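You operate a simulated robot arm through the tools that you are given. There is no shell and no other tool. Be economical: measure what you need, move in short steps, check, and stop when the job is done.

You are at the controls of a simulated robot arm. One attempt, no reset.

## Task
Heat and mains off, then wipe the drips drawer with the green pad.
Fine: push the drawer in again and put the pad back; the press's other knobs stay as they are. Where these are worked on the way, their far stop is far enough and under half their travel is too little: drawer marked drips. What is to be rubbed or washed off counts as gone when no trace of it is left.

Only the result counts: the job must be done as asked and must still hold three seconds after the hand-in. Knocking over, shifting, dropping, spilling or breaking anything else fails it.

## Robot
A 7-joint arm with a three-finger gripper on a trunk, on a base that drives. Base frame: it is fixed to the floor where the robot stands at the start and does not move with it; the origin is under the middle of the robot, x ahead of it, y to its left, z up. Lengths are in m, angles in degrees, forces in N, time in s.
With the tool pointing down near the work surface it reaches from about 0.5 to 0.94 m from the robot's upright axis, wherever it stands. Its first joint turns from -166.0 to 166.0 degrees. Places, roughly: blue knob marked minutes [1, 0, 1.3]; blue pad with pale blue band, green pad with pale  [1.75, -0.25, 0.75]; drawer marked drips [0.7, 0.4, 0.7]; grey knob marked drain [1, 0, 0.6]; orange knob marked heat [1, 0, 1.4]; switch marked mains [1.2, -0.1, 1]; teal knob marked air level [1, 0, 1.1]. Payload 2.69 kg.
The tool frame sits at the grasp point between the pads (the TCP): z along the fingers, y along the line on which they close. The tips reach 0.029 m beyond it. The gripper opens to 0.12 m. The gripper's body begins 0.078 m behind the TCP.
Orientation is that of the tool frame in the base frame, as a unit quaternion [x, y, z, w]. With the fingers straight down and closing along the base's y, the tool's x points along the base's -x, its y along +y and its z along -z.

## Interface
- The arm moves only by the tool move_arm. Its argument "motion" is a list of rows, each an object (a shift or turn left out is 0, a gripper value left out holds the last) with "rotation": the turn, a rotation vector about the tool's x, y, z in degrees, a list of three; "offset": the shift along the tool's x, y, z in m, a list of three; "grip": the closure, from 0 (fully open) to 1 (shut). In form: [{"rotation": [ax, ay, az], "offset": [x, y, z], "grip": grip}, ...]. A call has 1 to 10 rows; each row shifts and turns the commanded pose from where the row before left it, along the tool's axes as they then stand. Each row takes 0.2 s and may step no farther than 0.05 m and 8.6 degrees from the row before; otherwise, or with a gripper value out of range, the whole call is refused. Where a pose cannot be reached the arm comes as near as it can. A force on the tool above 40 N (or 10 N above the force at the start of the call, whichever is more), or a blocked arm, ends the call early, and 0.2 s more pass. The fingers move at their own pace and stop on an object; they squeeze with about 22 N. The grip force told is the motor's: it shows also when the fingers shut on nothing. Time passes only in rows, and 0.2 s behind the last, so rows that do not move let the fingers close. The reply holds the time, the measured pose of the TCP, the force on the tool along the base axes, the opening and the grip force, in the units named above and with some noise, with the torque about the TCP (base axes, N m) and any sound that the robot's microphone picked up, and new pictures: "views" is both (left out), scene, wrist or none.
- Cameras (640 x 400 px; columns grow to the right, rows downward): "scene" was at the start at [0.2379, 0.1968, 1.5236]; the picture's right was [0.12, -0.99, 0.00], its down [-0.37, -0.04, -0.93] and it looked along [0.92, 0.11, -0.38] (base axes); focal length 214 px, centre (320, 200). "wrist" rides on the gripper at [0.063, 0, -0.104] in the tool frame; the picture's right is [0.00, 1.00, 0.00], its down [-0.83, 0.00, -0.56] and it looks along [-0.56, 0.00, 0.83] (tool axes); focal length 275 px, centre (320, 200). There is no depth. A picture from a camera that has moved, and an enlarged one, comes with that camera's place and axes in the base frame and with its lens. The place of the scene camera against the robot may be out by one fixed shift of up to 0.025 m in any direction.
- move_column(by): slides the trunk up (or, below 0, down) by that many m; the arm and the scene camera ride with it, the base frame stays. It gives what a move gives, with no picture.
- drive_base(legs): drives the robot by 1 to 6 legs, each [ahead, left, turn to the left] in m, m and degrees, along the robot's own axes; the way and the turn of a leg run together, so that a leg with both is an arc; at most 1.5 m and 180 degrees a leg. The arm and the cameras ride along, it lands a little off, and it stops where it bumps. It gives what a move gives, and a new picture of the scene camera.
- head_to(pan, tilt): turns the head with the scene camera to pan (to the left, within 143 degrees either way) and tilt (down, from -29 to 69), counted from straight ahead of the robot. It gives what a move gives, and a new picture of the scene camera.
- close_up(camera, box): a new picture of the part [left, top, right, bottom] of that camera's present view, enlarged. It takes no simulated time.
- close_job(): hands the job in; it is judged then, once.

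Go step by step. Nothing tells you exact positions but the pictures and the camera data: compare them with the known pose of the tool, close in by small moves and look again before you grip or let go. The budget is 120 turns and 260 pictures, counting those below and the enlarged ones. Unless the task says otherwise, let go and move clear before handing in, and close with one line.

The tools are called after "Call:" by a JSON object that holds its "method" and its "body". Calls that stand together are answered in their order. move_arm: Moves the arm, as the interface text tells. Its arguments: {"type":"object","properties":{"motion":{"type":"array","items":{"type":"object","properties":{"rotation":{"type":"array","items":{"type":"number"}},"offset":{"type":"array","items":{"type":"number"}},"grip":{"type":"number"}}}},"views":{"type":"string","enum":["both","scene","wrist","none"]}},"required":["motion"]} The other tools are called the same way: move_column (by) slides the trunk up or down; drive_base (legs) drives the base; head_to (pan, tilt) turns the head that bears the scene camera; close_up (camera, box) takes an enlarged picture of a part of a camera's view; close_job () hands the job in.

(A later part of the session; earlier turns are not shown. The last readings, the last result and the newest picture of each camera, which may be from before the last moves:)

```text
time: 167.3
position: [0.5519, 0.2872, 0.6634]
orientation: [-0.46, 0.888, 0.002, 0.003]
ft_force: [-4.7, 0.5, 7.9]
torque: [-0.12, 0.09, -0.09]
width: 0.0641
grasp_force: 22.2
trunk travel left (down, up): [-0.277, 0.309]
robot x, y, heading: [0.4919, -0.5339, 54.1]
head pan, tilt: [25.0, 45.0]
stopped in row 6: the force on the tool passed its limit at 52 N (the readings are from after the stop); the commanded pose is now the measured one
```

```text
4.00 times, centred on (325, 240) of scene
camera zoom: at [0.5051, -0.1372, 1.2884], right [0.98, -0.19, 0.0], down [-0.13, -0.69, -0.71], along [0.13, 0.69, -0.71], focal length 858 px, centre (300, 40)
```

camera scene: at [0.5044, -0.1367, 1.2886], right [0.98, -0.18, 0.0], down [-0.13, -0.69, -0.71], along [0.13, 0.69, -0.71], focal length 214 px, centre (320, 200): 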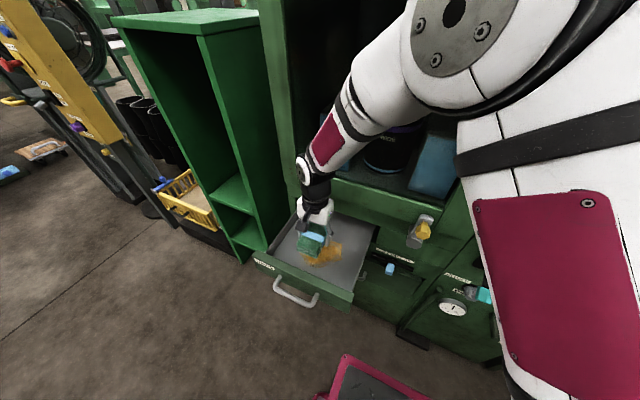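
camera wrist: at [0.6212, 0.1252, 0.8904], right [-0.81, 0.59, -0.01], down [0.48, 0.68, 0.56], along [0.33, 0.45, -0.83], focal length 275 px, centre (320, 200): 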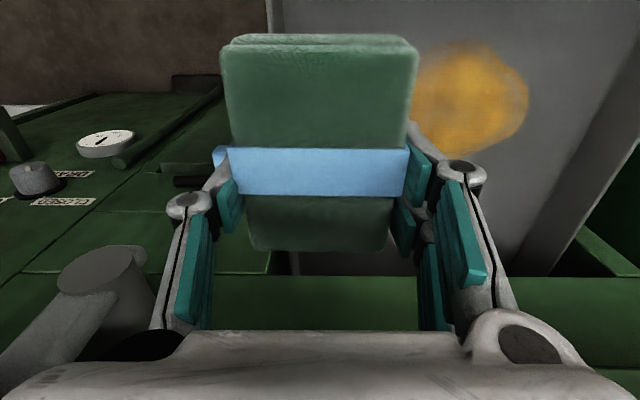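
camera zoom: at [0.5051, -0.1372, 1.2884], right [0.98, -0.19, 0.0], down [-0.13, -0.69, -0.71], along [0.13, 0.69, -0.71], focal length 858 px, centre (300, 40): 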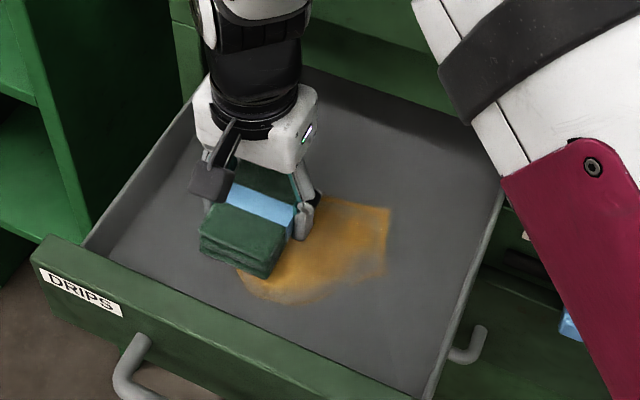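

Progress is slow but real. I issue a longer alternating series of gentler strokes.

Call:
{"method": "move_arm", "body": {"motion": [{"offset": [0, 0, -0.002]}, {"offset": [0, 0, 0.0024]}, {"offset": [0, -0.025, 0]}, {"offset": [0, -0.025, 0]}, {"offset": [0, -0.025, 0]}, {"offset": [0, -0.025, 0]}], "views": "none"}}

Call:
{"method": "move_arm", "body": {"motion": [{"offset": [0, 0, -0.002]}, {"offset": [0, 0, 0.0022]}, {"offset": [0, 0.025, 0]}, {"offset": [0, 0.025, 0]}, {"offset": [0, 0.025, 0]}, {"offset": [0, 0.025, 0]}], "views": "none"}}

Call:
{"method": "move_arm", "body": {"motion": [{"offset": [0, 0, -0.002]}, {"offset": [0, 0, 0.0022]}, {"offset": [0, -0.025, 0]}, {"offset": [0, -0.025, 0]}, {"offset": [0, -0.025, 0]}, {"offset": [0, -0.025, 0]}], "views": "none"}}

Call:
{"method": "move_arm", "body": {"motion": [{"offset": [0, 0, -0.002]}, {"offset": [0, 0, 0.0022]}, {"offset": [0, 0.025, 0]}, {"offset": [0, 0.025, 0]}, {"offset": [0, 0.025, 0]}, {"offset": [0, 0.025, 0]}], "views": "none"}}

Call:
{"method": "move_arm", "body": {"motion": [{"offset": [0, 0, -0.002]}, {"offset": [0, 0, 0.0022]}, {"offset": [0, -0.025, 0]}, {"offset": [0, -0.025, 0]}, {"offset": [0, -0.025, 0]}, {"offset": [0, -0.025, 0]}], "views": "none"}}

Call:
{"method": "close_up", "body": {"camera": "scene", "box": [260, 190, 390, 290]}}

```text
time: 168.7
position: [0.6343, 0.231, 0.6638]
orientation: [-0.459, 0.888, 0.004, 0.003]
ft_force: [-11.0, 6.5, 24.7]
torque: [-0.34, -0.05, -0.14]
width: 0.0644
grasp_force: 21.6
trunk travel left (down, up): [-0.277, 0.309]
robot x, y, heading: [0.4925, -0.5371, 54.2]
head pan, tilt: [25.0, 45.0]
```

```text
time: 169.4
position: [0.6363, 0.2302, 0.6648]
orientation: [-0.457, 0.889, -0.002, 0.004]
ft_force: [5.6, -5.6, 20.0]
torque: [0.02, 0.7, 0.27]
width: 0.0643
grasp_force: 21.7
trunk travel left (down, up): [-0.277, 0.309]
robot x, y, heading: [0.4926, -0.5375, 54.1]
head pan, tilt: [25.0, 45.0]
stopped in row 3: the force on the tool passed its limit at 53 N (the readings are from after the stop); the commanded pose is now the measured one
```

```text
time: 170.4
position: [0.6597, 0.2111, 0.6637]
orientation: [-0.461, 0.887, 0.005, 0.004]
ft_force: [-3.9, 1.8, 1.7]
torque: [-0.12, -0.18, -0.06]
width: 0.0642
grasp_force: 22.7
trunk travel left (down, up): [-0.277, 0.309]
robot x, y, heading: [0.4922, -0.5377, 54.5]
head pan, tilt: [25.0, 45.0]
stopped in row 4: the force on the tool passed its limit at 51 N (the readings are from after the stop); the commanded pose is now the measured one
```

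```text
time: 171.8
position: [0.5871, 0.2652, 0.6641]
orientation: [-0.461, 0.888, 0.005, 0.005]
ft_force: [-3.2, -1.7, 8.2]
torque: [-0.28, -0.12, -0.11]
width: 0.0647
grasp_force: 21.8
trunk travel left (down, up): [-0.277, 0.309]
robot x, y, heading: [0.4935, -0.5385, 54.4]
head pan, tilt: [25.0, 45.0]
stopped in row 6: the force on the tool passed its limit at 43 N (the readings are from after the stop); the commanded pose is now the measured one
```

```text
time: 173.2
position: [0.66, 0.2141, 0.6653]
orientation: [-0.464, 0.886, 0.01, 0.003]
ft_force: [-5.5, 3.1, -0.9]
torque: [-0.03, -0.08, -0.06]
width: 0.0642
grasp_force: 21.9
trunk travel left (down, up): [-0.277, 0.309]
robot x, y, heading: [0.491, -0.5381, 54.4]
head pan, tilt: [25.0, 45.0]
stopped in row 6: the force on the tool passed its limit at 46 N (the readings are from after the stop); the commanded pose is now the measured one
```

```text
4.00 times, centred on (325, 240) of scene
camera zoom: at [0.5046, -0.1367, 1.2883], right [0.98, -0.18, 0.0], down [-0.13, -0.7, -0.71], along [0.13, 0.69, -0.71], focal length 858 px, centre (300, 40)
```

zoom: 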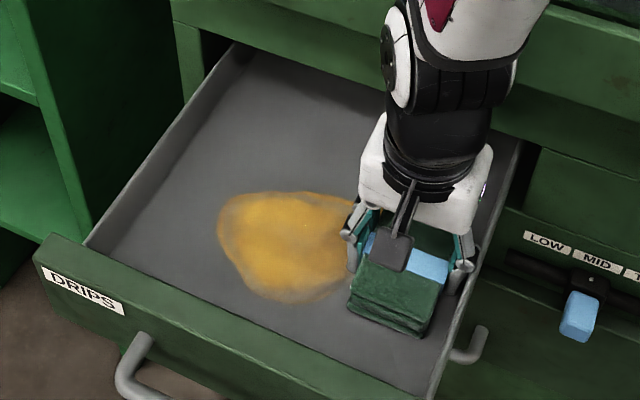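

The evidence suggests the fingertips, not the pad, are touching the tray (pad sits too high in the grip). I'll set the pad down in the tray, re-grip it 2 cm higher so it protrudes below the tips.

Call:
{"method": "move_arm", "body": {"motion": [{"offset": [0, 0.03, -0.006]}, {"rotation": [0.8, 0.6, 0], "offset": [0, 0.03, 0]}, {"offset": [0, 0.02, 0]}, {"offset": [0, 0, 0.006]}, {"grip": 0.35}, {}], "views": "wrist"}}

Call:
{"method": "close_up", "body": {"camera": "scene", "box": [260, 190, 390, 290]}}

```text
time: 174.6
position: [0.5941, 0.2585, 0.6659]
orientation: [-0.464, 0.886, 0.001, 0.003]
ft_force: [-0.3, 0.4, -0.2]
torque: [-0.02, 0.02, 0.01]
width: 0.0782
grasp_force: 0.0
trunk travel left (down, up): [-0.277, 0.309]
robot x, y, heading: [0.4917, -0.5397, 54.5]
head pan, tilt: [25.0, 45.0]
camera wrist: at [0.558, 0.2051, 0.767], right [-0.82, 0.57, 0.0], down [0.47, 0.68, 0.56], along [0.32, 0.46, -0.83], focal length 275 px, centre (320, 200)
```

wrist: 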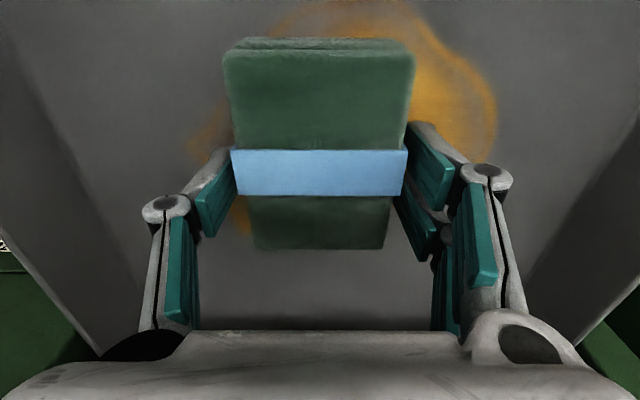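

```text
4.00 times, centred on (325, 240) of scene
camera zoom: at [0.5047, -0.1369, 1.2885], right [0.98, -0.18, 0.0], down [-0.13, -0.69, -0.71], along [0.13, 0.69, -0.71], focal length 858 px, centre (300, 40)
```

zoom: 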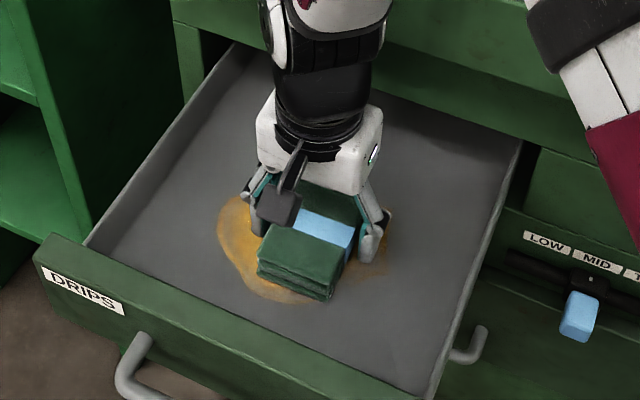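

Pad is standing on the tray. Raise 20 mm and close again.

Call:
{"method": "move_arm", "body": {"motion": [{"offset": [0, 0, -0.02]}, {"grip": 1}, {}, {}], "views": "wrist"}}

Call:
{"method": "close_up", "body": {"camera": "scene", "box": [260, 190, 390, 290]}}

```text
time: 175.6
position: [0.5936, 0.2561, 0.6863]
orientation: [-0.465, 0.886, 0.001, 0.003]
ft_force: [-0.7, -0.5, 5.7]
torque: [-0.14, -0.09, 0.01]
width: 0.0645
grasp_force: 22.1
trunk travel left (down, up): [-0.277, 0.309]
robot x, y, heading: [0.4893, -0.5344, 54.5]
head pan, tilt: [25.0, 45.0]
camera wrist: at [0.5574, 0.204, 0.7885], right [-0.82, 0.57, 0.0], down [0.47, 0.68, 0.56], along [0.32, 0.46, -0.83], focal length 275 px, centre (320, 200)
```

wrist: 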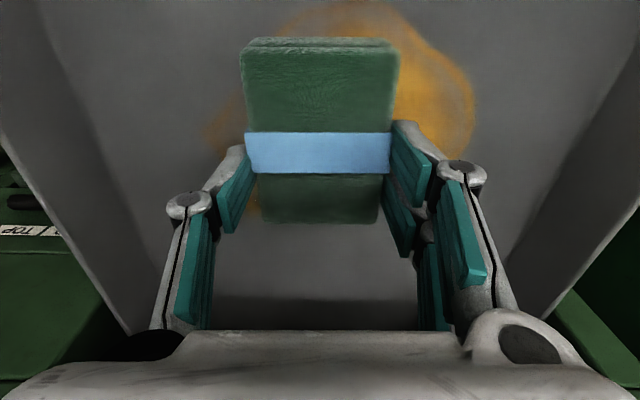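

```text
4.00 times, centred on (325, 240) of scene
camera zoom: at [0.5048, -0.137, 1.2886], right [0.98, -0.18, 0.0], down [-0.13, -0.69, -0.71], along [0.13, 0.69, -0.71], focal length 858 px, centre (300, 40)
```

zoom: 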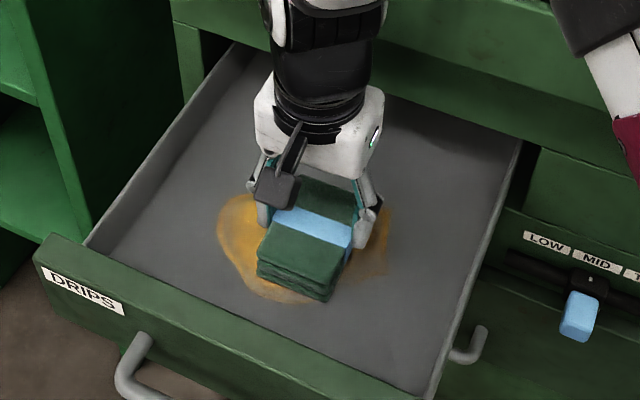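

Now the pad protrudes 2 cm below the tips. I press lightly and stroke.

Call:
{"method": "move_arm", "body": {"motion": [{"offset": [0, 0.01, 0.0005]}, {"offset": [0, 0.02, 0.0003]}, {"offset": [0, 0.02, 0]}, {"offset": [0, 0.02, 0]}], "views": "none"}}

Call:
{"method": "move_arm", "body": {"motion": [{"offset": [0, -0.01, 0]}, {"offset": [0, -0.02, 0]}, {"offset": [0, -0.025, 0]}, {"offset": [0, -0.025, 0]}, {"offset": [0, -0.02, 0]}, {"offset": [0, -0.015, 0]}], "views": "none"}}

Call:
{"method": "close_up", "body": {"camera": "scene", "box": [260, 190, 390, 290]}}

```text
time: 176.6
position: [0.5395, 0.2984, 0.6839]
orientation: [-0.463, 0.886, 0.002, 0.003]
ft_force: [7.1, -4.4, 23.1]
torque: [-0.1, -0.26, 0.1]
width: 0.0646
grasp_force: 22.0
trunk travel left (down, up): [-0.277, 0.309]
robot x, y, heading: [0.491, -0.5413, 54.4]
head pan, tilt: [25.0, 45.0]
```

```text
time: 178.0
position: [0.634, 0.2324, 0.6839]
orientation: [-0.464, 0.886, -0.001, 0.001]
ft_force: [-2.8, 0.1, 7.7]
torque: [0.42, 0.13, 0.11]
width: 0.0644
grasp_force: 22.1
trunk travel left (down, up): [-0.277, 0.309]
robot x, y, heading: [0.4903, -0.5357, 54.5]
head pan, tilt: [25.0, 45.0]
```

```text
4.00 times, centred on (325, 240) of scene
camera zoom: at [0.5047, -0.1372, 1.2885], right [0.98, -0.18, 0.0], down [-0.13, -0.69, -0.71], along [0.13, 0.7, -0.71], focal length 858 px, centre (300, 40)
```

zoom: 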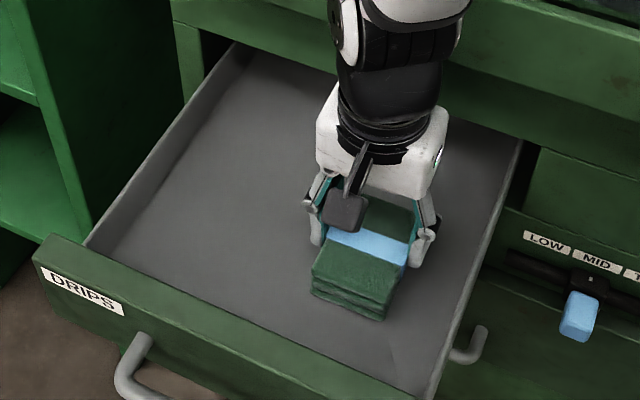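

Excellent — that cleared the left at once. A couple more strokes for the remainder and a nearer lane.

Call:
{"method": "move_arm", "body": {"motion": [{"offset": [0, -0.012, 0.0005]}, {"offset": [0, 0.01, 0]}, {"offset": [0, 0.025, 0]}, {"offset": [0, 0.025, 0]}, {"offset": [0, 0.025, 0]}, {"offset": [0, 0.025, 0]}, {"offset": [0.02, 0, -0.004]}, {"offset": [0.02, 0, 0]}, {"offset": [0, 0, 0.0042]}], "views": "none"}}

Call:
{"method": "move_arm", "body": {"motion": [{"offset": [0, -0.01, 0]}, {"offset": [0, -0.02, 0]}, {"offset": [0, -0.025, 0]}, {"offset": [0, -0.025, 0]}, {"offset": [0, -0.02, 0]}, {"offset": [0, -0.02, 0]}], "views": "none"}}

Call:
{"method": "move_arm", "body": {"motion": [{"offset": [0, 0, -0.04]}, {"offset": [0, 0, -0.05]}, {"offset": [0, -0.04, -0.03]}, {"offset": [0, -0.05, 0]}], "views": "wrist"}}

Call:
{"method": "close_up", "body": {"camera": "scene", "box": [260, 190, 390, 290]}}

```text
time: 180.0
position: [0.5275, 0.2552, 0.6848]
orientation: [-0.464, 0.886, 0.0, 0.003]
ft_force: [0.2, -2.4, 7.8]
torque: [-0.03, -0.1, -0.03]
width: 0.0641
grasp_force: 22.6
trunk travel left (down, up): [-0.277, 0.309]
robot x, y, heading: [0.4877, -0.5371, 54.1]
head pan, tilt: [25.0, 45.0]
```

```text
time: 181.4
position: [0.6294, 0.1856, 0.6827]
orientation: [-0.464, 0.886, 0.001, 0.003]
ft_force: [-6.8, 5.5, 22.0]
torque: [0.24, 0.32, -0.09]
width: 0.0644
grasp_force: 22.6
trunk travel left (down, up): [-0.277, 0.309]
robot x, y, heading: [0.4906, -0.5364, 54.5]
head pan, tilt: [25.0, 45.0]
```

```text
time: 182.4
position: [0.6988, 0.1353, 0.8015]
orientation: [-0.465, 0.885, 0.001, 0.003]
ft_force: [-0.1, 0.5, -0.5]
torque: [0.0, -0.02, 0.01]
width: 0.0645
grasp_force: 22.1
trunk travel left (down, up): [-0.277, 0.309]
robot x, y, heading: [0.4916, -0.5388, 54.5]
head pan, tilt: [25.0, 45.0]
camera wrist: at [0.6625, 0.0822, 0.9033], right [-0.83, 0.56, 0.0], down [0.47, 0.68, 0.56], along [0.32, 0.46, -0.83], focal length 275 px, centre (320, 200)
```

wrist: 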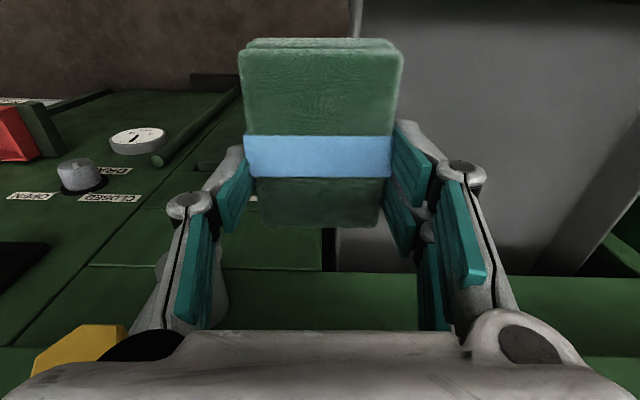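

```text
4.00 times, centred on (325, 240) of scene
camera zoom: at [0.5042, -0.1367, 1.2884], right [0.98, -0.18, 0.0], down [-0.13, -0.7, -0.71], along [0.13, 0.69, -0.71], focal length 858 px, centre (300, 40)
```

zoom: 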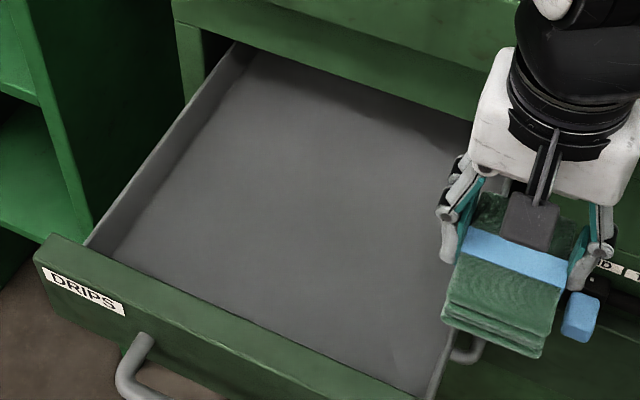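

The tray is clean. With the pad still firmly held, I'll push the drawer shut by its handle using the pad's front end; first move back and in front of the handle.

Call:
{"method": "close_up", "body": {"camera": "scene", "box": [285, 215, 355, 275]}}

Call:
{"method": "move_arm", "body": {"motion": [{"offset": [0, 0, -0.045]}, {"offset": [0.045, 0.02, 0]}, {"offset": [0.042, 0.024, 0]}, {"offset": [0.042, 0.024, 0]}, {"offset": [0.042, 0.024, 0]}, {"offset": [0.042, 0.024, 0]}, {"offset": [0.042, 0.024, 0]}, {"offset": [0, 0.024, 0]}], "views": "scene"}}

```text
6.67 times, centred on (320, 245) of scene
camera zoom: at [0.5042, -0.1367, 1.2884], right [0.98, -0.18, 0.0], down [-0.13, -0.7, -0.71], along [0.13, 0.69, -0.71], focal length 1430 px, centre (320, -100)
```

zoom: 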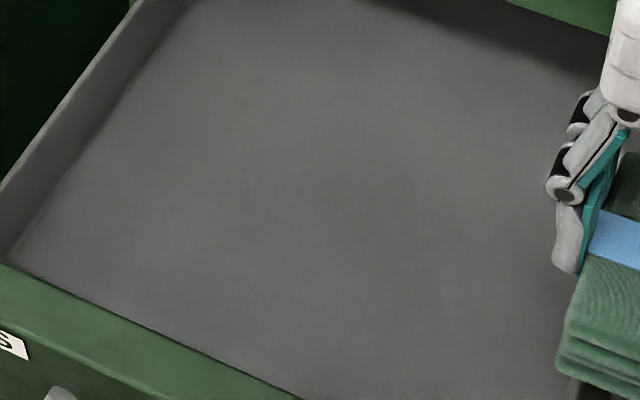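

```text
time: 184.4
position: [0.4523, 0.0439, 0.8381]
orientation: [-0.423, 0.906, -0.007, 0.008]
ft_force: [-0.6, 0.5, 0.0]
torque: [0.01, -0.03, -0.03]
width: 0.0642
grasp_force: 22.0
trunk travel left (down, up): [-0.277, 0.309]
robot x, y, heading: [0.4915, -0.5381, 54.5]
head pan, tilt: [25.0, 45.0]
stopped in row 8: the arm was blocked; the commanded pose is now the measured one
camera scene: at [0.4795, -0.1424, 1.279], right [0.99, 0.14, 0.0], down [0.11, -0.78, -0.62], along [-0.08, 0.61, -0.79], focal length 214 px, centre (320, 200)
```

scene: 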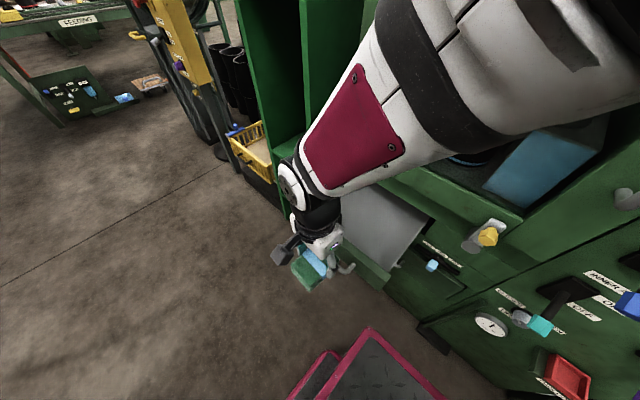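

Tray is spotless. The arm is touching the head; backing the base 0.08 m gives clearance to go down in front of the handle.

Call:
{"method": "drive_base", "body": {"legs": [[-0.08, 0, 0]]}}

Call:
{"method": "move_arm", "body": {"motion": [{"offset": [0, 0.01, 0.045]}, {"offset": [0, 0.01, 0.045]}, {"offset": [0, 0, 0.045]}], "views": "both"}}

```text
time: 185.5
position: [0.4044, -0.0255, 0.8363]
orientation: [-0.423, 0.906, -0.01, 0.008]
ft_force: [0.3, 0.9, -0.2]
torque: [0.01, -0.02, -0.01]
width: 0.0644
grasp_force: 22.3
trunk travel left (down, up): [-0.277, 0.309]
robot x, y, heading: [0.4433, -0.6071, 54.6]
head pan, tilt: [25.0, 45.0]
camera scene: at [0.4321, -0.2088, 1.2789], right [0.99, 0.14, 0.0], down [0.11, -0.78, -0.61], along [-0.09, 0.61, -0.79], focal length 214 px, centre (320, 200)
```

scene: 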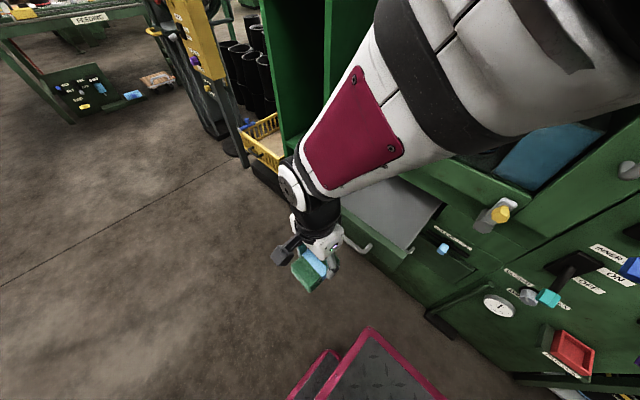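

```text
time: 186.3
position: [0.3889, -0.0156, 0.7026]
orientation: [-0.422, 0.906, -0.009, 0.007]
ft_force: [-0.1, 0.5, -0.4]
torque: [-0.01, -0.01, 0.0]
width: 0.0644
grasp_force: 22.0
trunk travel left (down, up): [-0.277, 0.309]
robot x, y, heading: [0.4451, -0.6016, 54.3]
head pan, tilt: [25.0, 45.0]
camera scene: at [0.4095, -0.2116, 1.2847], right [0.91, 0.42, 0.0], down [0.31, -0.67, -0.67], along [-0.28, 0.61, -0.74], focal length 214 px, centre (320, 200)
camera wrist: at [0.347, -0.0633, 0.8048], right [-0.77, 0.64, -0.02], down [0.52, 0.65, 0.56], along [0.37, 0.42, -0.83], focal length 275 px, centre (320, 200)
```

scene: 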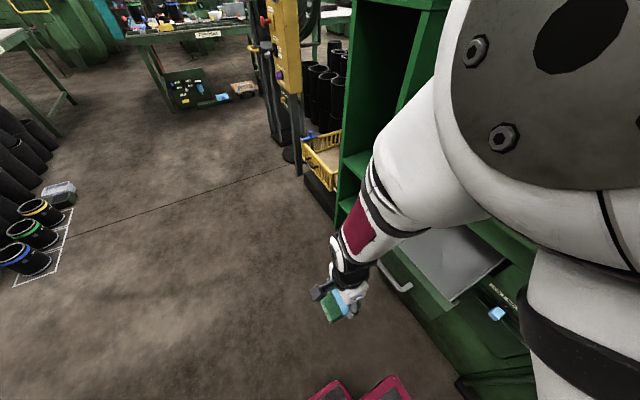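
wrist: 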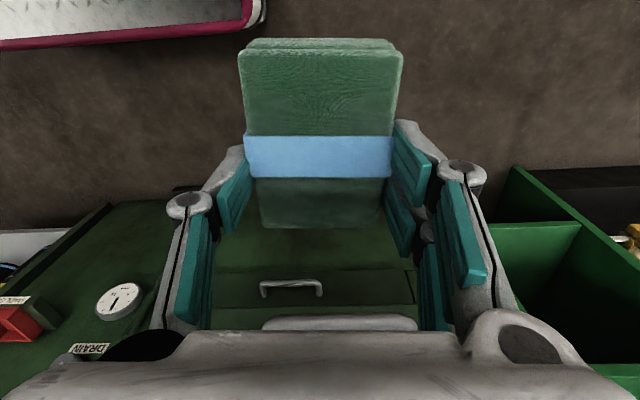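

In front of the handle, aligned in height. Straighten the yaw and push forward.

Call:
{"method": "move_arm", "body": {"motion": [{"rotation": [0, 0, -4.4]}, {"offset": [-0.035, 0.0, 0]}, {"offset": [-0.035, 0, 0]}, {"offset": [-0.025, 0, 0]}, {"offset": [-0.025, 0, 0]}, {"offset": [-0.025, 0, 0]}, {"offset": [-0.025, 0, 0]}], "views": "wrist"}}

Call:
{"method": "head_to", "body": {"pan": 30, "tilt": 45}}

```text
time: 187.9
position: [0.493, 0.1257, 0.7017]
orientation: [-0.458, 0.889, -0.01, 0.007]
ft_force: [-0.3, -0.3, -0.8]
torque: [0.03, -0.02, -0.01]
width: 0.0641
grasp_force: 21.4
trunk travel left (down, up): [-0.277, 0.309]
robot x, y, heading: [0.4448, -0.6037, 54.5]
head pan, tilt: [25.0, 45.0]
camera wrist: at [0.4541, 0.0748, 0.8039], right [-0.82, 0.58, -0.02], down [0.47, 0.69, 0.56], along [0.34, 0.45, -0.83], focal length 275 px, centre (320, 200)
```

wrist: 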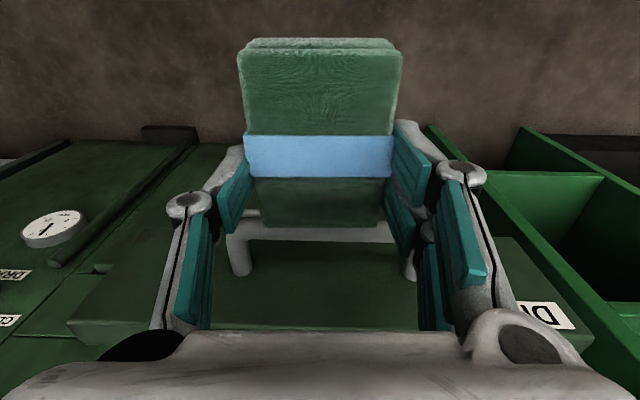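

```text
time: 188.6
position: [0.4928, 0.1251, 0.7017]
orientation: [-0.458, 0.889, -0.01, 0.008]
ft_force: [0.1, -0.4, -0.4]
torque: [0.0, 0.0, -0.02]
width: 0.0643
grasp_force: 21.9
trunk travel left (down, up): [-0.277, 0.309]
robot x, y, heading: [0.4445, -0.6032, 54.3]
head pan, tilt: [30.0, 45.0]
camera scene: at [0.4506, -0.2021, 1.2885], right [1.0, -0.1, 0.0], down [-0.07, -0.7, -0.71], along [0.07, 0.7, -0.71], focal length 214 px, centre (320, 200)
```

scene: 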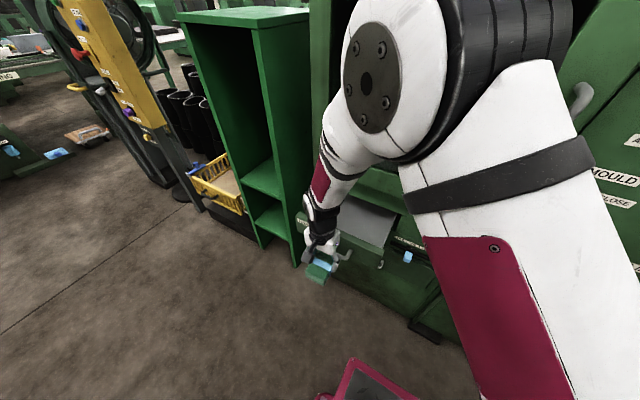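

The drawer is moving in with almost no force. Continue pushing until it stops.

Call:
{"method": "move_arm", "body": {"motion": [{"offset": [-0.03, 0, 0]}, {"offset": [-0.03, 0, 0]}, {"offset": [-0.03, 0, 0]}, {"offset": [-0.025, 0, 0]}, {"offset": [-0.02, 0, 0]}, {"offset": [-0.015, 0, 0]}, {"offset": [-0.01, 0, 0]}, {"offset": [-0.01, 0, 0]}], "views": "both"}}

Call:
{"method": "close_up", "body": {"camera": "scene", "box": [280, 150, 440, 300]}}

```text
time: 190.3
position: [0.5902, 0.2634, 0.7025]
orientation: [-0.458, 0.889, -0.011, 0.007]
ft_force: [-0.5, -0.2, -0.9]
torque: [0.0, -0.01, 0.01]
width: 0.0643
grasp_force: 22.0
trunk travel left (down, up): [-0.277, 0.309]
robot x, y, heading: [0.4452, -0.6043, 54.4]
head pan, tilt: [30.0, 45.0]
camera scene: at [0.4505, -0.2021, 1.2885], right [1.0, -0.1, 0.0], down [-0.07, -0.7, -0.71], along [0.07, 0.7, -0.71], focal length 214 px, centre (320, 200)
camera wrist: at [0.552, 0.2139, 0.8048], right [-0.82, 0.58, -0.02], down [0.47, 0.68, 0.56], along [0.34, 0.44, -0.83], focal length 275 px, centre (320, 200)
```

scene: 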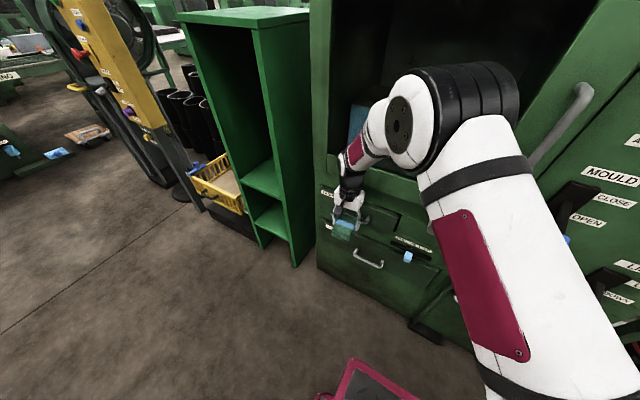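
wrist: 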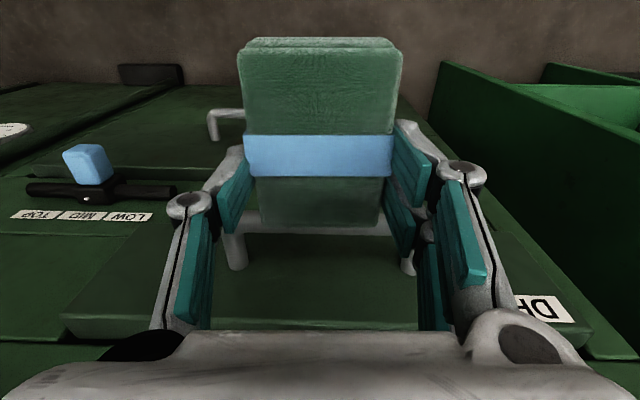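

```text
2.67 times, centred on (360, 225) of scene
camera zoom: at [0.4505, -0.2021, 1.2885], right [1.0, -0.1, 0.0], down [-0.07, -0.7, -0.71], along [0.07, 0.7, -0.71], focal length 572 px, centre (213, 133)
```

zoom: 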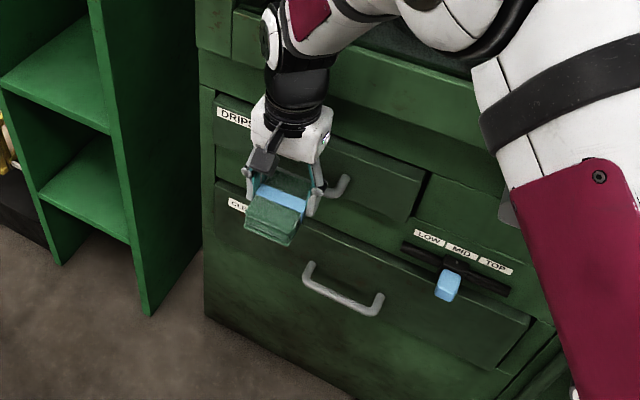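

Nearly flush and no end force yet. I push in small steps until it meets its stop.

Call:
{"method": "move_arm", "body": {"motion": [{"offset": [-0.006, 0, 0]}, {"offset": [-0.006, 0, 0]}, {"offset": [-0.006, 0, 0]}, {"offset": [-0.006, 0, 0]}], "views": "wrist"}}

```text
time: 191.3
position: [0.6006, 0.282, 0.7019]
orientation: [-0.459, 0.888, -0.011, 0.004]
ft_force: [-18.2, -18.4, -2.1]
torque: [-0.59, 0.47, 0.15]
width: 0.0646
grasp_force: 21.9
trunk travel left (down, up): [-0.277, 0.309]
robot x, y, heading: [0.4442, -0.6057, 54.4]
head pan, tilt: [30.0, 45.0]
camera wrist: at [0.5631, 0.2306, 0.8047], right [-0.82, 0.58, -0.02], down [0.47, 0.69, 0.55], along [0.34, 0.44, -0.83], focal length 275 px, centre (320, 200)
```

wrist: 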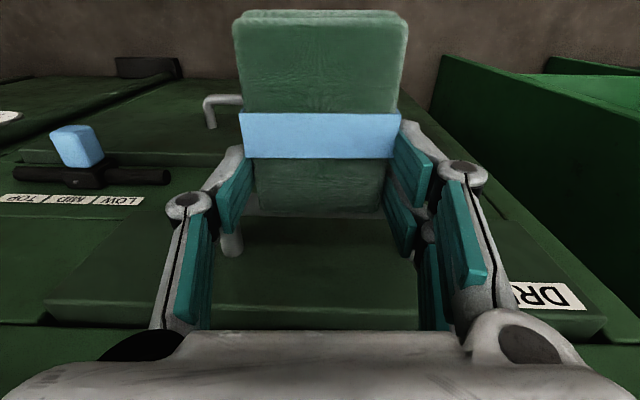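

The drawer has met its stop (26 N). I back off, lift, and check it.

Call:
{"method": "move_arm", "body": {"motion": [{"offset": [0.03, 0, 0]}, {"offset": [0.045, 0, 0]}, {"offset": [0.045, 0, 0]}, {"offset": [0.045, 0, -0.02]}, {"offset": [0.02, 0, -0.045]}, {"offset": [0, -0.02, -0.045]}, {"offset": [0, -0.02, -0.045]}, {"offset": [0, -0.02, -0.045]}, {"offset": [0, -0.045, -0.02]}, {"offset": [0, -0.045, -0.02]}], "views": "scene"}}

Call:
{"method": "close_up", "body": {"camera": "scene", "box": [290, 160, 440, 300]}}

```text
time: 193.6
position: [0.6156, 0.0489, 0.9469]
orientation: [-0.459, 0.888, -0.01, 0.008]
ft_force: [-0.3, 0.2, -1.1]
torque: [-0.01, -0.02, -0.01]
width: 0.0644
grasp_force: 22.5
trunk travel left (down, up): [-0.277, 0.309]
robot x, y, heading: [0.4465, -0.6046, 54.3]
head pan, tilt: [30.0, 45.0]
camera scene: at [0.4501, -0.2018, 1.2884], right [1.0, -0.1, 0.0], down [-0.07, -0.7, -0.71], along [0.07, 0.7, -0.71], focal length 214 px, centre (320, 200)
```

scene: 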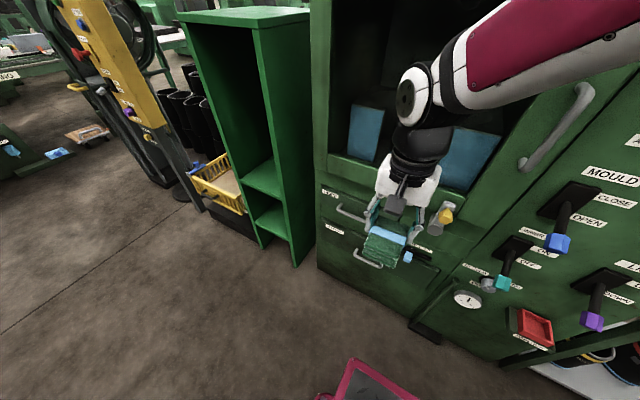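

```text
2.86 times, centred on (365, 230) of scene
camera zoom: at [0.4501, -0.2018, 1.2884], right [1.0, -0.1, 0.0], down [-0.07, -0.7, -0.71], along [0.07, 0.7, -0.71], focal length 613 px, centre (191, 114)
```

zoom: 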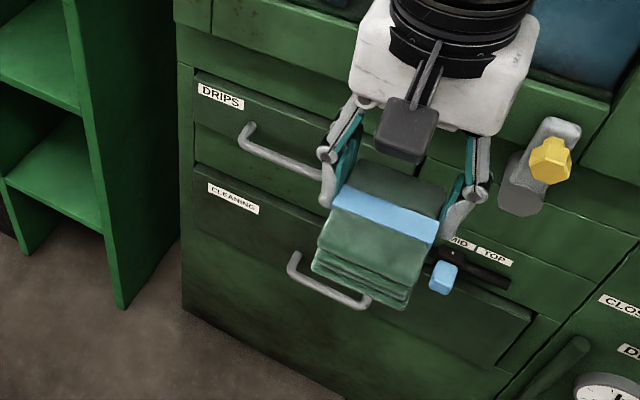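

Drawer is shut. Now tuck the arm to the carrying pose and drive back to the cart by the known route.

Call:
{"method": "move_arm", "body": {"motion": [{"offset": [0.03, -0.03, -0.02]}, {"offset": [0.03, -0.03, -0.02]}, {"offset": [0.03, -0.03, -0.02]}, {"offset": [0, -0.04, -0.02]}, {"offset": [0, -0.04, -0.02]}, {"offset": [0, -0.04, -0.01]}, {"offset": [0, -0.03, 0]}], "views": "none"}}

Call:
{"method": "drive_base", "body": {"legs": [[0.083, 0, 0], [0, 0, -39.5], [0.27, 0, 0]]}}

```text
time: 195.2
position: [0.7548, -0.1611, 1.0585]
orientation: [-0.458, 0.889, -0.01, 0.007]
ft_force: [-0.3, 0.5, 0.2]
torque: [-0.02, 0.01, 0.03]
width: 0.0641
grasp_force: 21.8
trunk travel left (down, up): [-0.277, 0.309]
robot x, y, heading: [0.4442, -0.604, 54.3]
head pan, tilt: [30.0, 45.0]
```

```text
time: 199.6
position: [1.284, -0.3208, 1.0587]
orientation: [-0.13, 0.991, -0.011, 0.003]
ft_force: [0.3, -0.4, -0.6]
torque: [-0.01, -0.03, 0.0]
width: 0.0645
grasp_force: 21.5
trunk travel left (down, up): [-0.277, 0.309]
robot x, y, heading: [0.7651, -0.4666, 14.9]
head pan, tilt: [30.0, 45.0]
camera scene: at [1.0273, -0.1607, 1.2885], right [0.7, -0.71, 0.0], down [-0.5, -0.5, -0.71], along [0.5, 0.5, -0.71], focal length 214 px, centre (320, 200)
```

scene: 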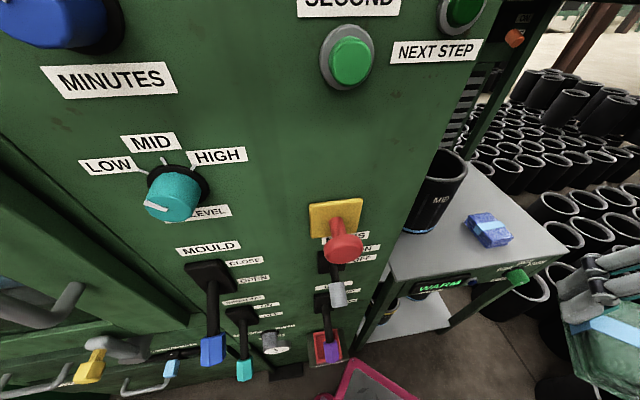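

Good. Next leg: right 0.13, ahead 0.17, with the head aimed at the cart.

Call:
{"method": "head_to", "body": {"pan": 5, "tilt": 40}}

Call:
{"method": "drive_base", "body": {"legs": [[0, -0.13, 0], [0.155, 0, 0]]}}

```text
time: 200.5
position: [1.2838, -0.3213, 1.0581]
orientation: [-0.13, 0.991, -0.011, 0.003]
ft_force: [-0.4, -0.5, -0.3]
torque: [0.02, 0.03, -0.01]
width: 0.0642
grasp_force: 21.9
trunk travel left (down, up): [-0.277, 0.309]
robot x, y, heading: [0.7618, -0.4642, 14.8]
head pan, tilt: [5.0, 40.0]
camera scene: at [1.0495, -0.1892, 1.2958], right [0.34, -0.94, 0.0], down [-0.6, -0.22, -0.77], along [0.72, 0.26, -0.64], focal length 214 px, centre (320, 200)
```

scene: 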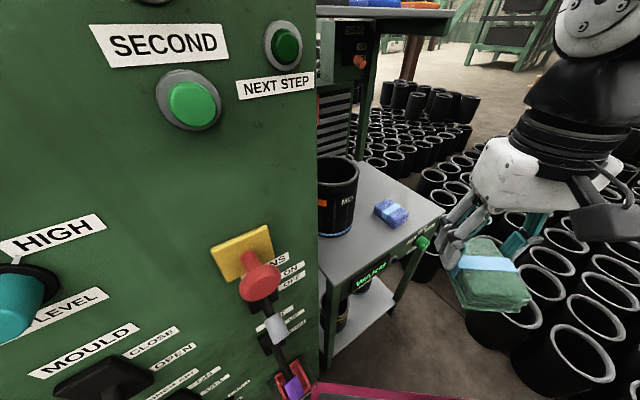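

```text
time: 202.8
position: [1.4673, -0.4078, 1.0589]
orientation: [-0.129, 0.992, -0.012, 0.003]
ft_force: [0.4, 0.3, -0.4]
torque: [-0.06, -0.01, -0.01]
width: 0.0643
grasp_force: 22.0
trunk travel left (down, up): [-0.277, 0.309]
robot x, y, heading: [0.9484, -0.5468, 15.0]
head pan, tilt: [5.0, 40.0]
camera scene: at [1.2336, -0.2752, 1.2958], right [0.34, -0.94, 0.0], down [-0.61, -0.22, -0.77], along [0.72, 0.26, -0.64], focal length 214 px, centre (320, 200)
```

scene: 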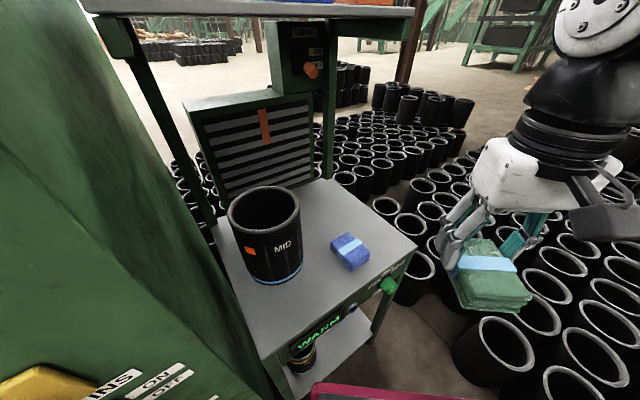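

Same stance as before. I bring the pad over its old place and rotate it back to its old orientation.

Call:
{"method": "move_arm", "body": {"motion": [{"offset": [-0.0421, 0.0111, 0]}, {"offset": [-0.0421, 0.0111, 0]}, {"offset": [-0.0421, 0.0111, 0]}, {"offset": [-0.0421, 0.0111, 0]}, {"offset": [-0.0421, 0.0111, 0]}, {"offset": [-0.0421, 0.0111, 0]}, {"rotation": [0, 0, -8.1]}, {"rotation": [0, 0, -8.1]}, {"rotation": [0, 0, -8.1]}], "views": "none"}}

Call:
{"method": "move_arm", "body": {"motion": [{"rotation": [0, 0, -8.1]}, {"rotation": [0, 0, -8.1]}, {"offset": [0, 0, 0.045]}, {"offset": [0, 0, 0.045]}, {}], "views": "both"}}

```text
time: 204.8
position: [1.6976, -0.2788, 1.0578]
orientation: [-0.336, 0.942, -0.012, 0.0]
ft_force: [0.0, 0.3, -0.7]
torque: [0.02, -0.02, -0.01]
width: 0.0642
grasp_force: 22.0
trunk travel left (down, up): [-0.277, 0.309]
robot x, y, heading: [0.9452, -0.5468, 14.9]
head pan, tilt: [5.0, 40.0]
```

```text
time: 206.0
position: [1.697, -0.2812, 0.9653]
orientation: [-0.464, 0.886, -0.014, -0.002]
ft_force: [-0.5, -0.5, -1.0]
torque: [0.01, -0.04, 0.01]
width: 0.0643
grasp_force: 22.2
trunk travel left (down, up): [-0.277, 0.309]
robot x, y, heading: [0.9474, -0.5459, 14.8]
head pan, tilt: [5.0, 40.0]
camera scene: at [1.2336, -0.2752, 1.2958], right [0.34, -0.94, 0.0], down [-0.61, -0.22, -0.77], along [0.72, 0.26, -0.64], focal length 214 px, centre (320, 200)
camera wrist: at [1.6605, -0.3315, 1.0692], right [-0.83, 0.56, -0.02], down [0.46, 0.7, 0.54], along [0.32, 0.44, -0.84], focal length 275 px, centre (320, 200)
```

scene: 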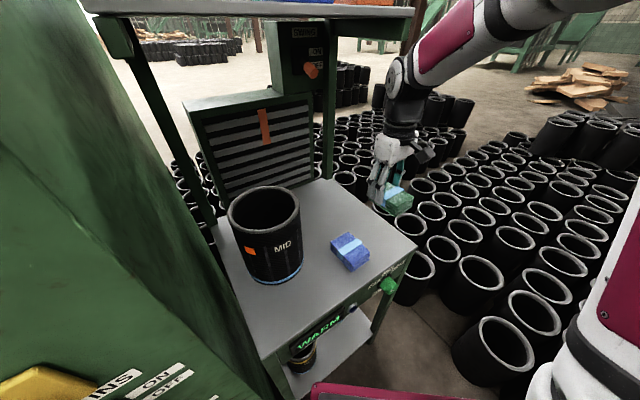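
wrist: 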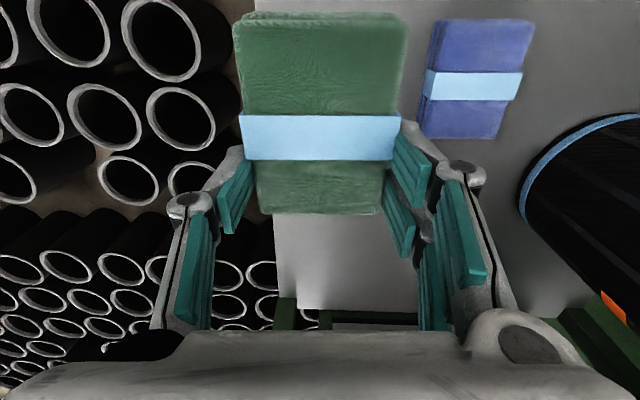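

Right above the old place, same orientation. I remove the slight tilt and descend close to the tabletop.

Call:
{"method": "move_arm", "body": {"motion": [{"rotation": [-1.3, -0.9, 0], "offset": [0, 0.003, 0.035]}, {"offset": [0, 0, 0.04]}, {"offset": [0, 0, 0.03]}, {}], "views": "none"}}

Call:
{"method": "close_up", "body": {"camera": "scene", "box": [320, 160, 440, 280]}}

```text
time: 207.0
position: [1.695, -0.2791, 0.8601]
orientation: [-0.464, 0.886, 0.001, 0.0]
ft_force: [0.2, -0.3, -1.2]
torque: [0.0, -0.01, -0.04]
width: 0.0641
grasp_force: 21.6
trunk travel left (down, up): [-0.277, 0.309]
robot x, y, heading: [0.9457, -0.5513, 14.8]
head pan, tilt: [5.0, 40.0]
```

```text
3.33 times, centred on (380, 220) of scene
camera zoom: at [1.2336, -0.2752, 1.2958], right [0.34, -0.94, 0.0], down [-0.61, -0.22, -0.77], along [0.72, 0.26, -0.64], focal length 715 px, centre (120, 133)
```

zoom: 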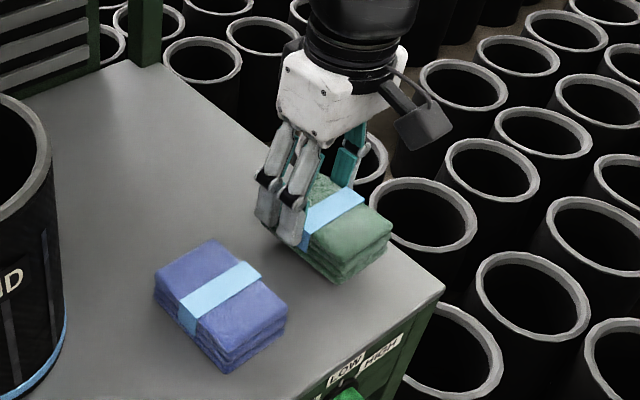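

Close above the table and next to the blue pad as before. Lower in small steps until it touches.

Call:
{"method": "move_arm", "body": {"motion": [{"offset": [0, 0, 0.005]}, {"offset": [0, 0, 0.004]}, {"offset": [0, 0, 0.004]}, {}], "views": "none"}}

Call:
{"method": "move_arm", "body": {"motion": [{"offset": [0, 0, 0.003]}, {"offset": [0, 0, 0.003]}, {}], "views": "none"}}

```text
time: 208.0
position: [1.6951, -0.2795, 0.8479]
orientation: [-0.464, 0.886, 0.001, 0.001]
ft_force: [0.1, 0.4, -0.2]
torque: [0.02, 0.01, -0.02]
width: 0.0642
grasp_force: 21.9
trunk travel left (down, up): [-0.277, 0.309]
robot x, y, heading: [0.9452, -0.5478, 14.6]
head pan, tilt: [5.0, 40.0]
```

```text
time: 208.8
position: [1.6957, -0.2797, 0.8434]
orientation: [-0.464, 0.886, 0.002, 0.002]
ft_force: [-1.0, -1.4, 22.6]
torque: [-0.06, 0.03, -0.03]
width: 0.0646
grasp_force: 22.0
trunk travel left (down, up): [-0.277, 0.309]
robot x, y, heading: [0.9497, -0.5471, 14.5]
head pan, tilt: [5.0, 40.0]
```

Touching (22 N). Ease 1 mm, open, and lift clear.

Call:
{"method": "move_arm", "body": {"motion": [{"offset": [0, 0, -0.001]}, {"grip": 0.25}, {}, {}, {"offset": [0, 0, -0.03]}, {"offset": [0, 0, -0.045]}, {"offset": [0, 0, -0.045]}, {"offset": [0, 0, -0.045]}], "views": "both"}}

Call:
{"method": "close_up", "body": {"camera": "scene", "box": [320, 160, 440, 280]}}

```text
time: 210.6
position: [1.6947, -0.278, 1.0067]
orientation: [-0.465, 0.885, 0.001, 0.0]
ft_force: [0.5, 1.3, 0.7]
torque: [-0.03, 0.03, -0.02]
width: 0.0901
grasp_force: 0.1
trunk travel left (down, up): [-0.277, 0.309]
robot x, y, heading: [0.9484, -0.5503, 14.2]
head pan, tilt: [5.0, 40.0]
camera scene: at [1.2338, -0.2751, 1.2957], right [0.34, -0.94, 0.0], down [-0.61, -0.22, -0.77], along [0.72, 0.26, -0.64], focal length 214 px, centre (320, 200)
camera wrist: at [1.6588, -0.3303, 1.1085], right [-0.83, 0.56, 0.0], down [0.47, 0.68, 0.56], along [0.31, 0.46, -0.83], focal length 275 px, centre (320, 200)
```

scene: 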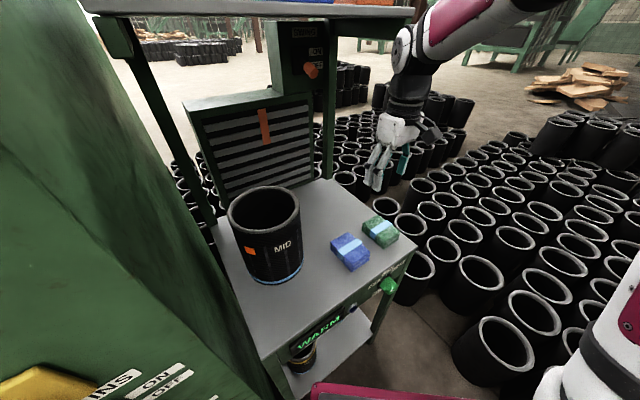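
wrist: 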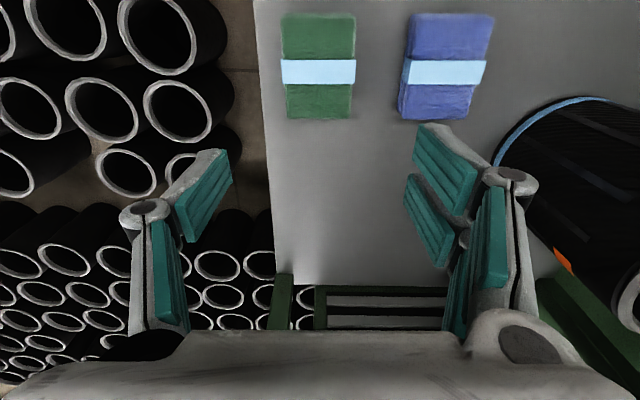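

```text
3.33 times, centred on (380, 220) of scene
camera zoom: at [1.2338, -0.2751, 1.2957], right [0.34, -0.94, 0.0], down [-0.61, -0.22, -0.77], along [0.72, 0.26, -0.64], focal length 715 px, centre (120, 133)
```

zoom: 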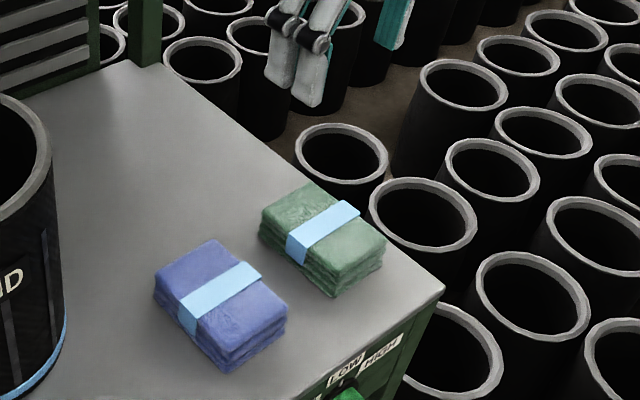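

The pad is back beside the blue one. I draw the arm in and drive back to check the press panel and drawer once more.

Call:
{"method": "move_arm", "body": {"motion": [{"offset": [0.038, 0.019, -0.01]}, {"offset": [0.038, 0.019, -0.01]}, {"offset": [0.038, 0.019, -0.01]}, {"offset": [0.038, 0.019, -0.01]}, {"offset": [0.038, 0.019, -0.01]}, {"offset": [0.038, 0.019, 0]}], "views": "none"}}

Call:
{"method": "drive_base", "body": {"legs": [[-0.17, 0, 0], [0, 0.12, 0], [-0.27, 0, 0], [0, 0, 39.5], [-0.15, 0, 0]]}}

Call:
{"method": "head_to", "body": {"pan": 5, "tilt": 28}}

Call:
{"method": "close_up", "body": {"camera": "scene", "box": [300, 40, 540, 200]}}

```text
time: 212.0
position: [1.4709, -0.4025, 1.0607]
orientation: [-0.465, 0.885, 0.001, 0.001]
ft_force: [0.5, 0.7, 0.0]
torque: [-0.01, 0.04, -0.02]
width: 0.09
grasp_force: 0.0
trunk travel left (down, up): [-0.277, 0.309]
robot x, y, heading: [0.9463, -0.5537, 14.8]
head pan, tilt: [5.0, 40.0]
```

```text
time: 218.6
position: [0.719, -0.2224, 1.061]
orientation: [0.731, -0.682, -0.001, 0.0]
ft_force: [-1.1, 0.4, 0.4]
torque: [0.0, 0.02, 0.04]
width: 0.0899
grasp_force: 0.0
trunk travel left (down, up): [-0.277, 0.309]
robot x, y, heading: [0.4063, -0.6656, 53.7]
head pan, tilt: [5.0, 40.0]
camera scene: at [0.4523, -0.271, 1.2958], right [0.85, -0.52, 0.0], down [-0.34, -0.55, -0.77], along [0.4, 0.65, -0.64], focal length 214 px, centre (320, 200)
```

scene: 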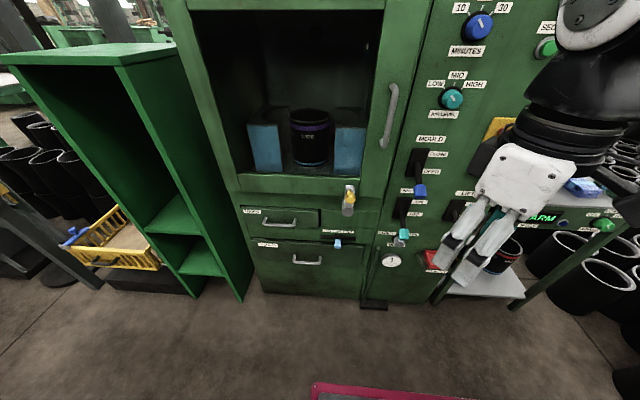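

```text
time: 219.3
position: [0.7195, -0.2228, 1.0612]
orientation: [0.731, -0.682, -0.001, 0.0]
ft_force: [0.0, 0.0, 0.3]
torque: [-0.01, -0.01, 0.0]
width: 0.0897
grasp_force: 0.1
trunk travel left (down, up): [-0.277, 0.309]
robot x, y, heading: [0.4022, -0.6665, 53.4]
head pan, tilt: [5.0, 28.0]
camera scene: at [0.4556, -0.2658, 1.3142], right [0.85, -0.52, 0.0], down [-0.25, -0.4, -0.88], along [0.46, 0.75, -0.47], focal length 214 px, centre (320, 200)
```

scene: 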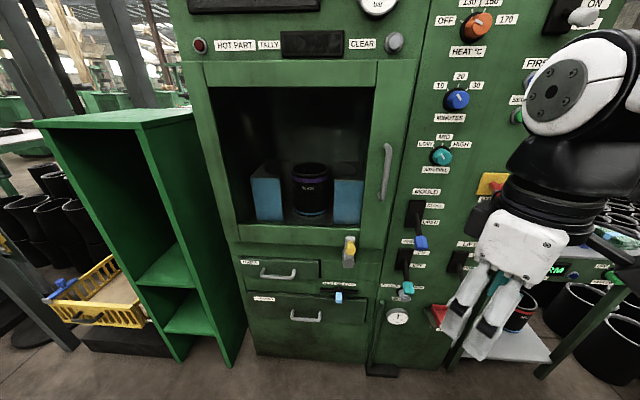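

```text
2.50 times, centred on (420, 120) of scene
camera zoom: at [0.4556, -0.2658, 1.3142], right [0.85, -0.52, 0.0], down [-0.25, -0.4, -0.88], along [0.46, 0.75, -0.47], focal length 536 px, centre (70, 400)
```

zoom: 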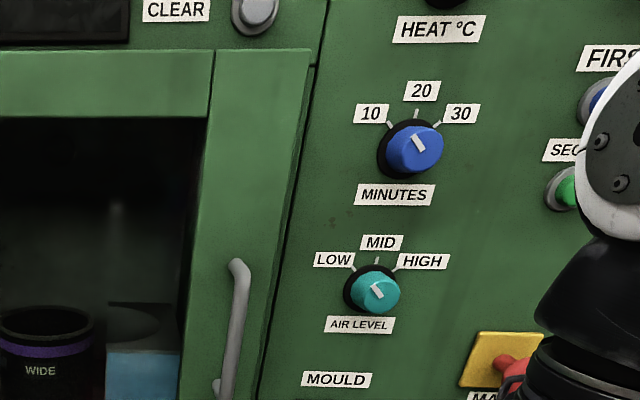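

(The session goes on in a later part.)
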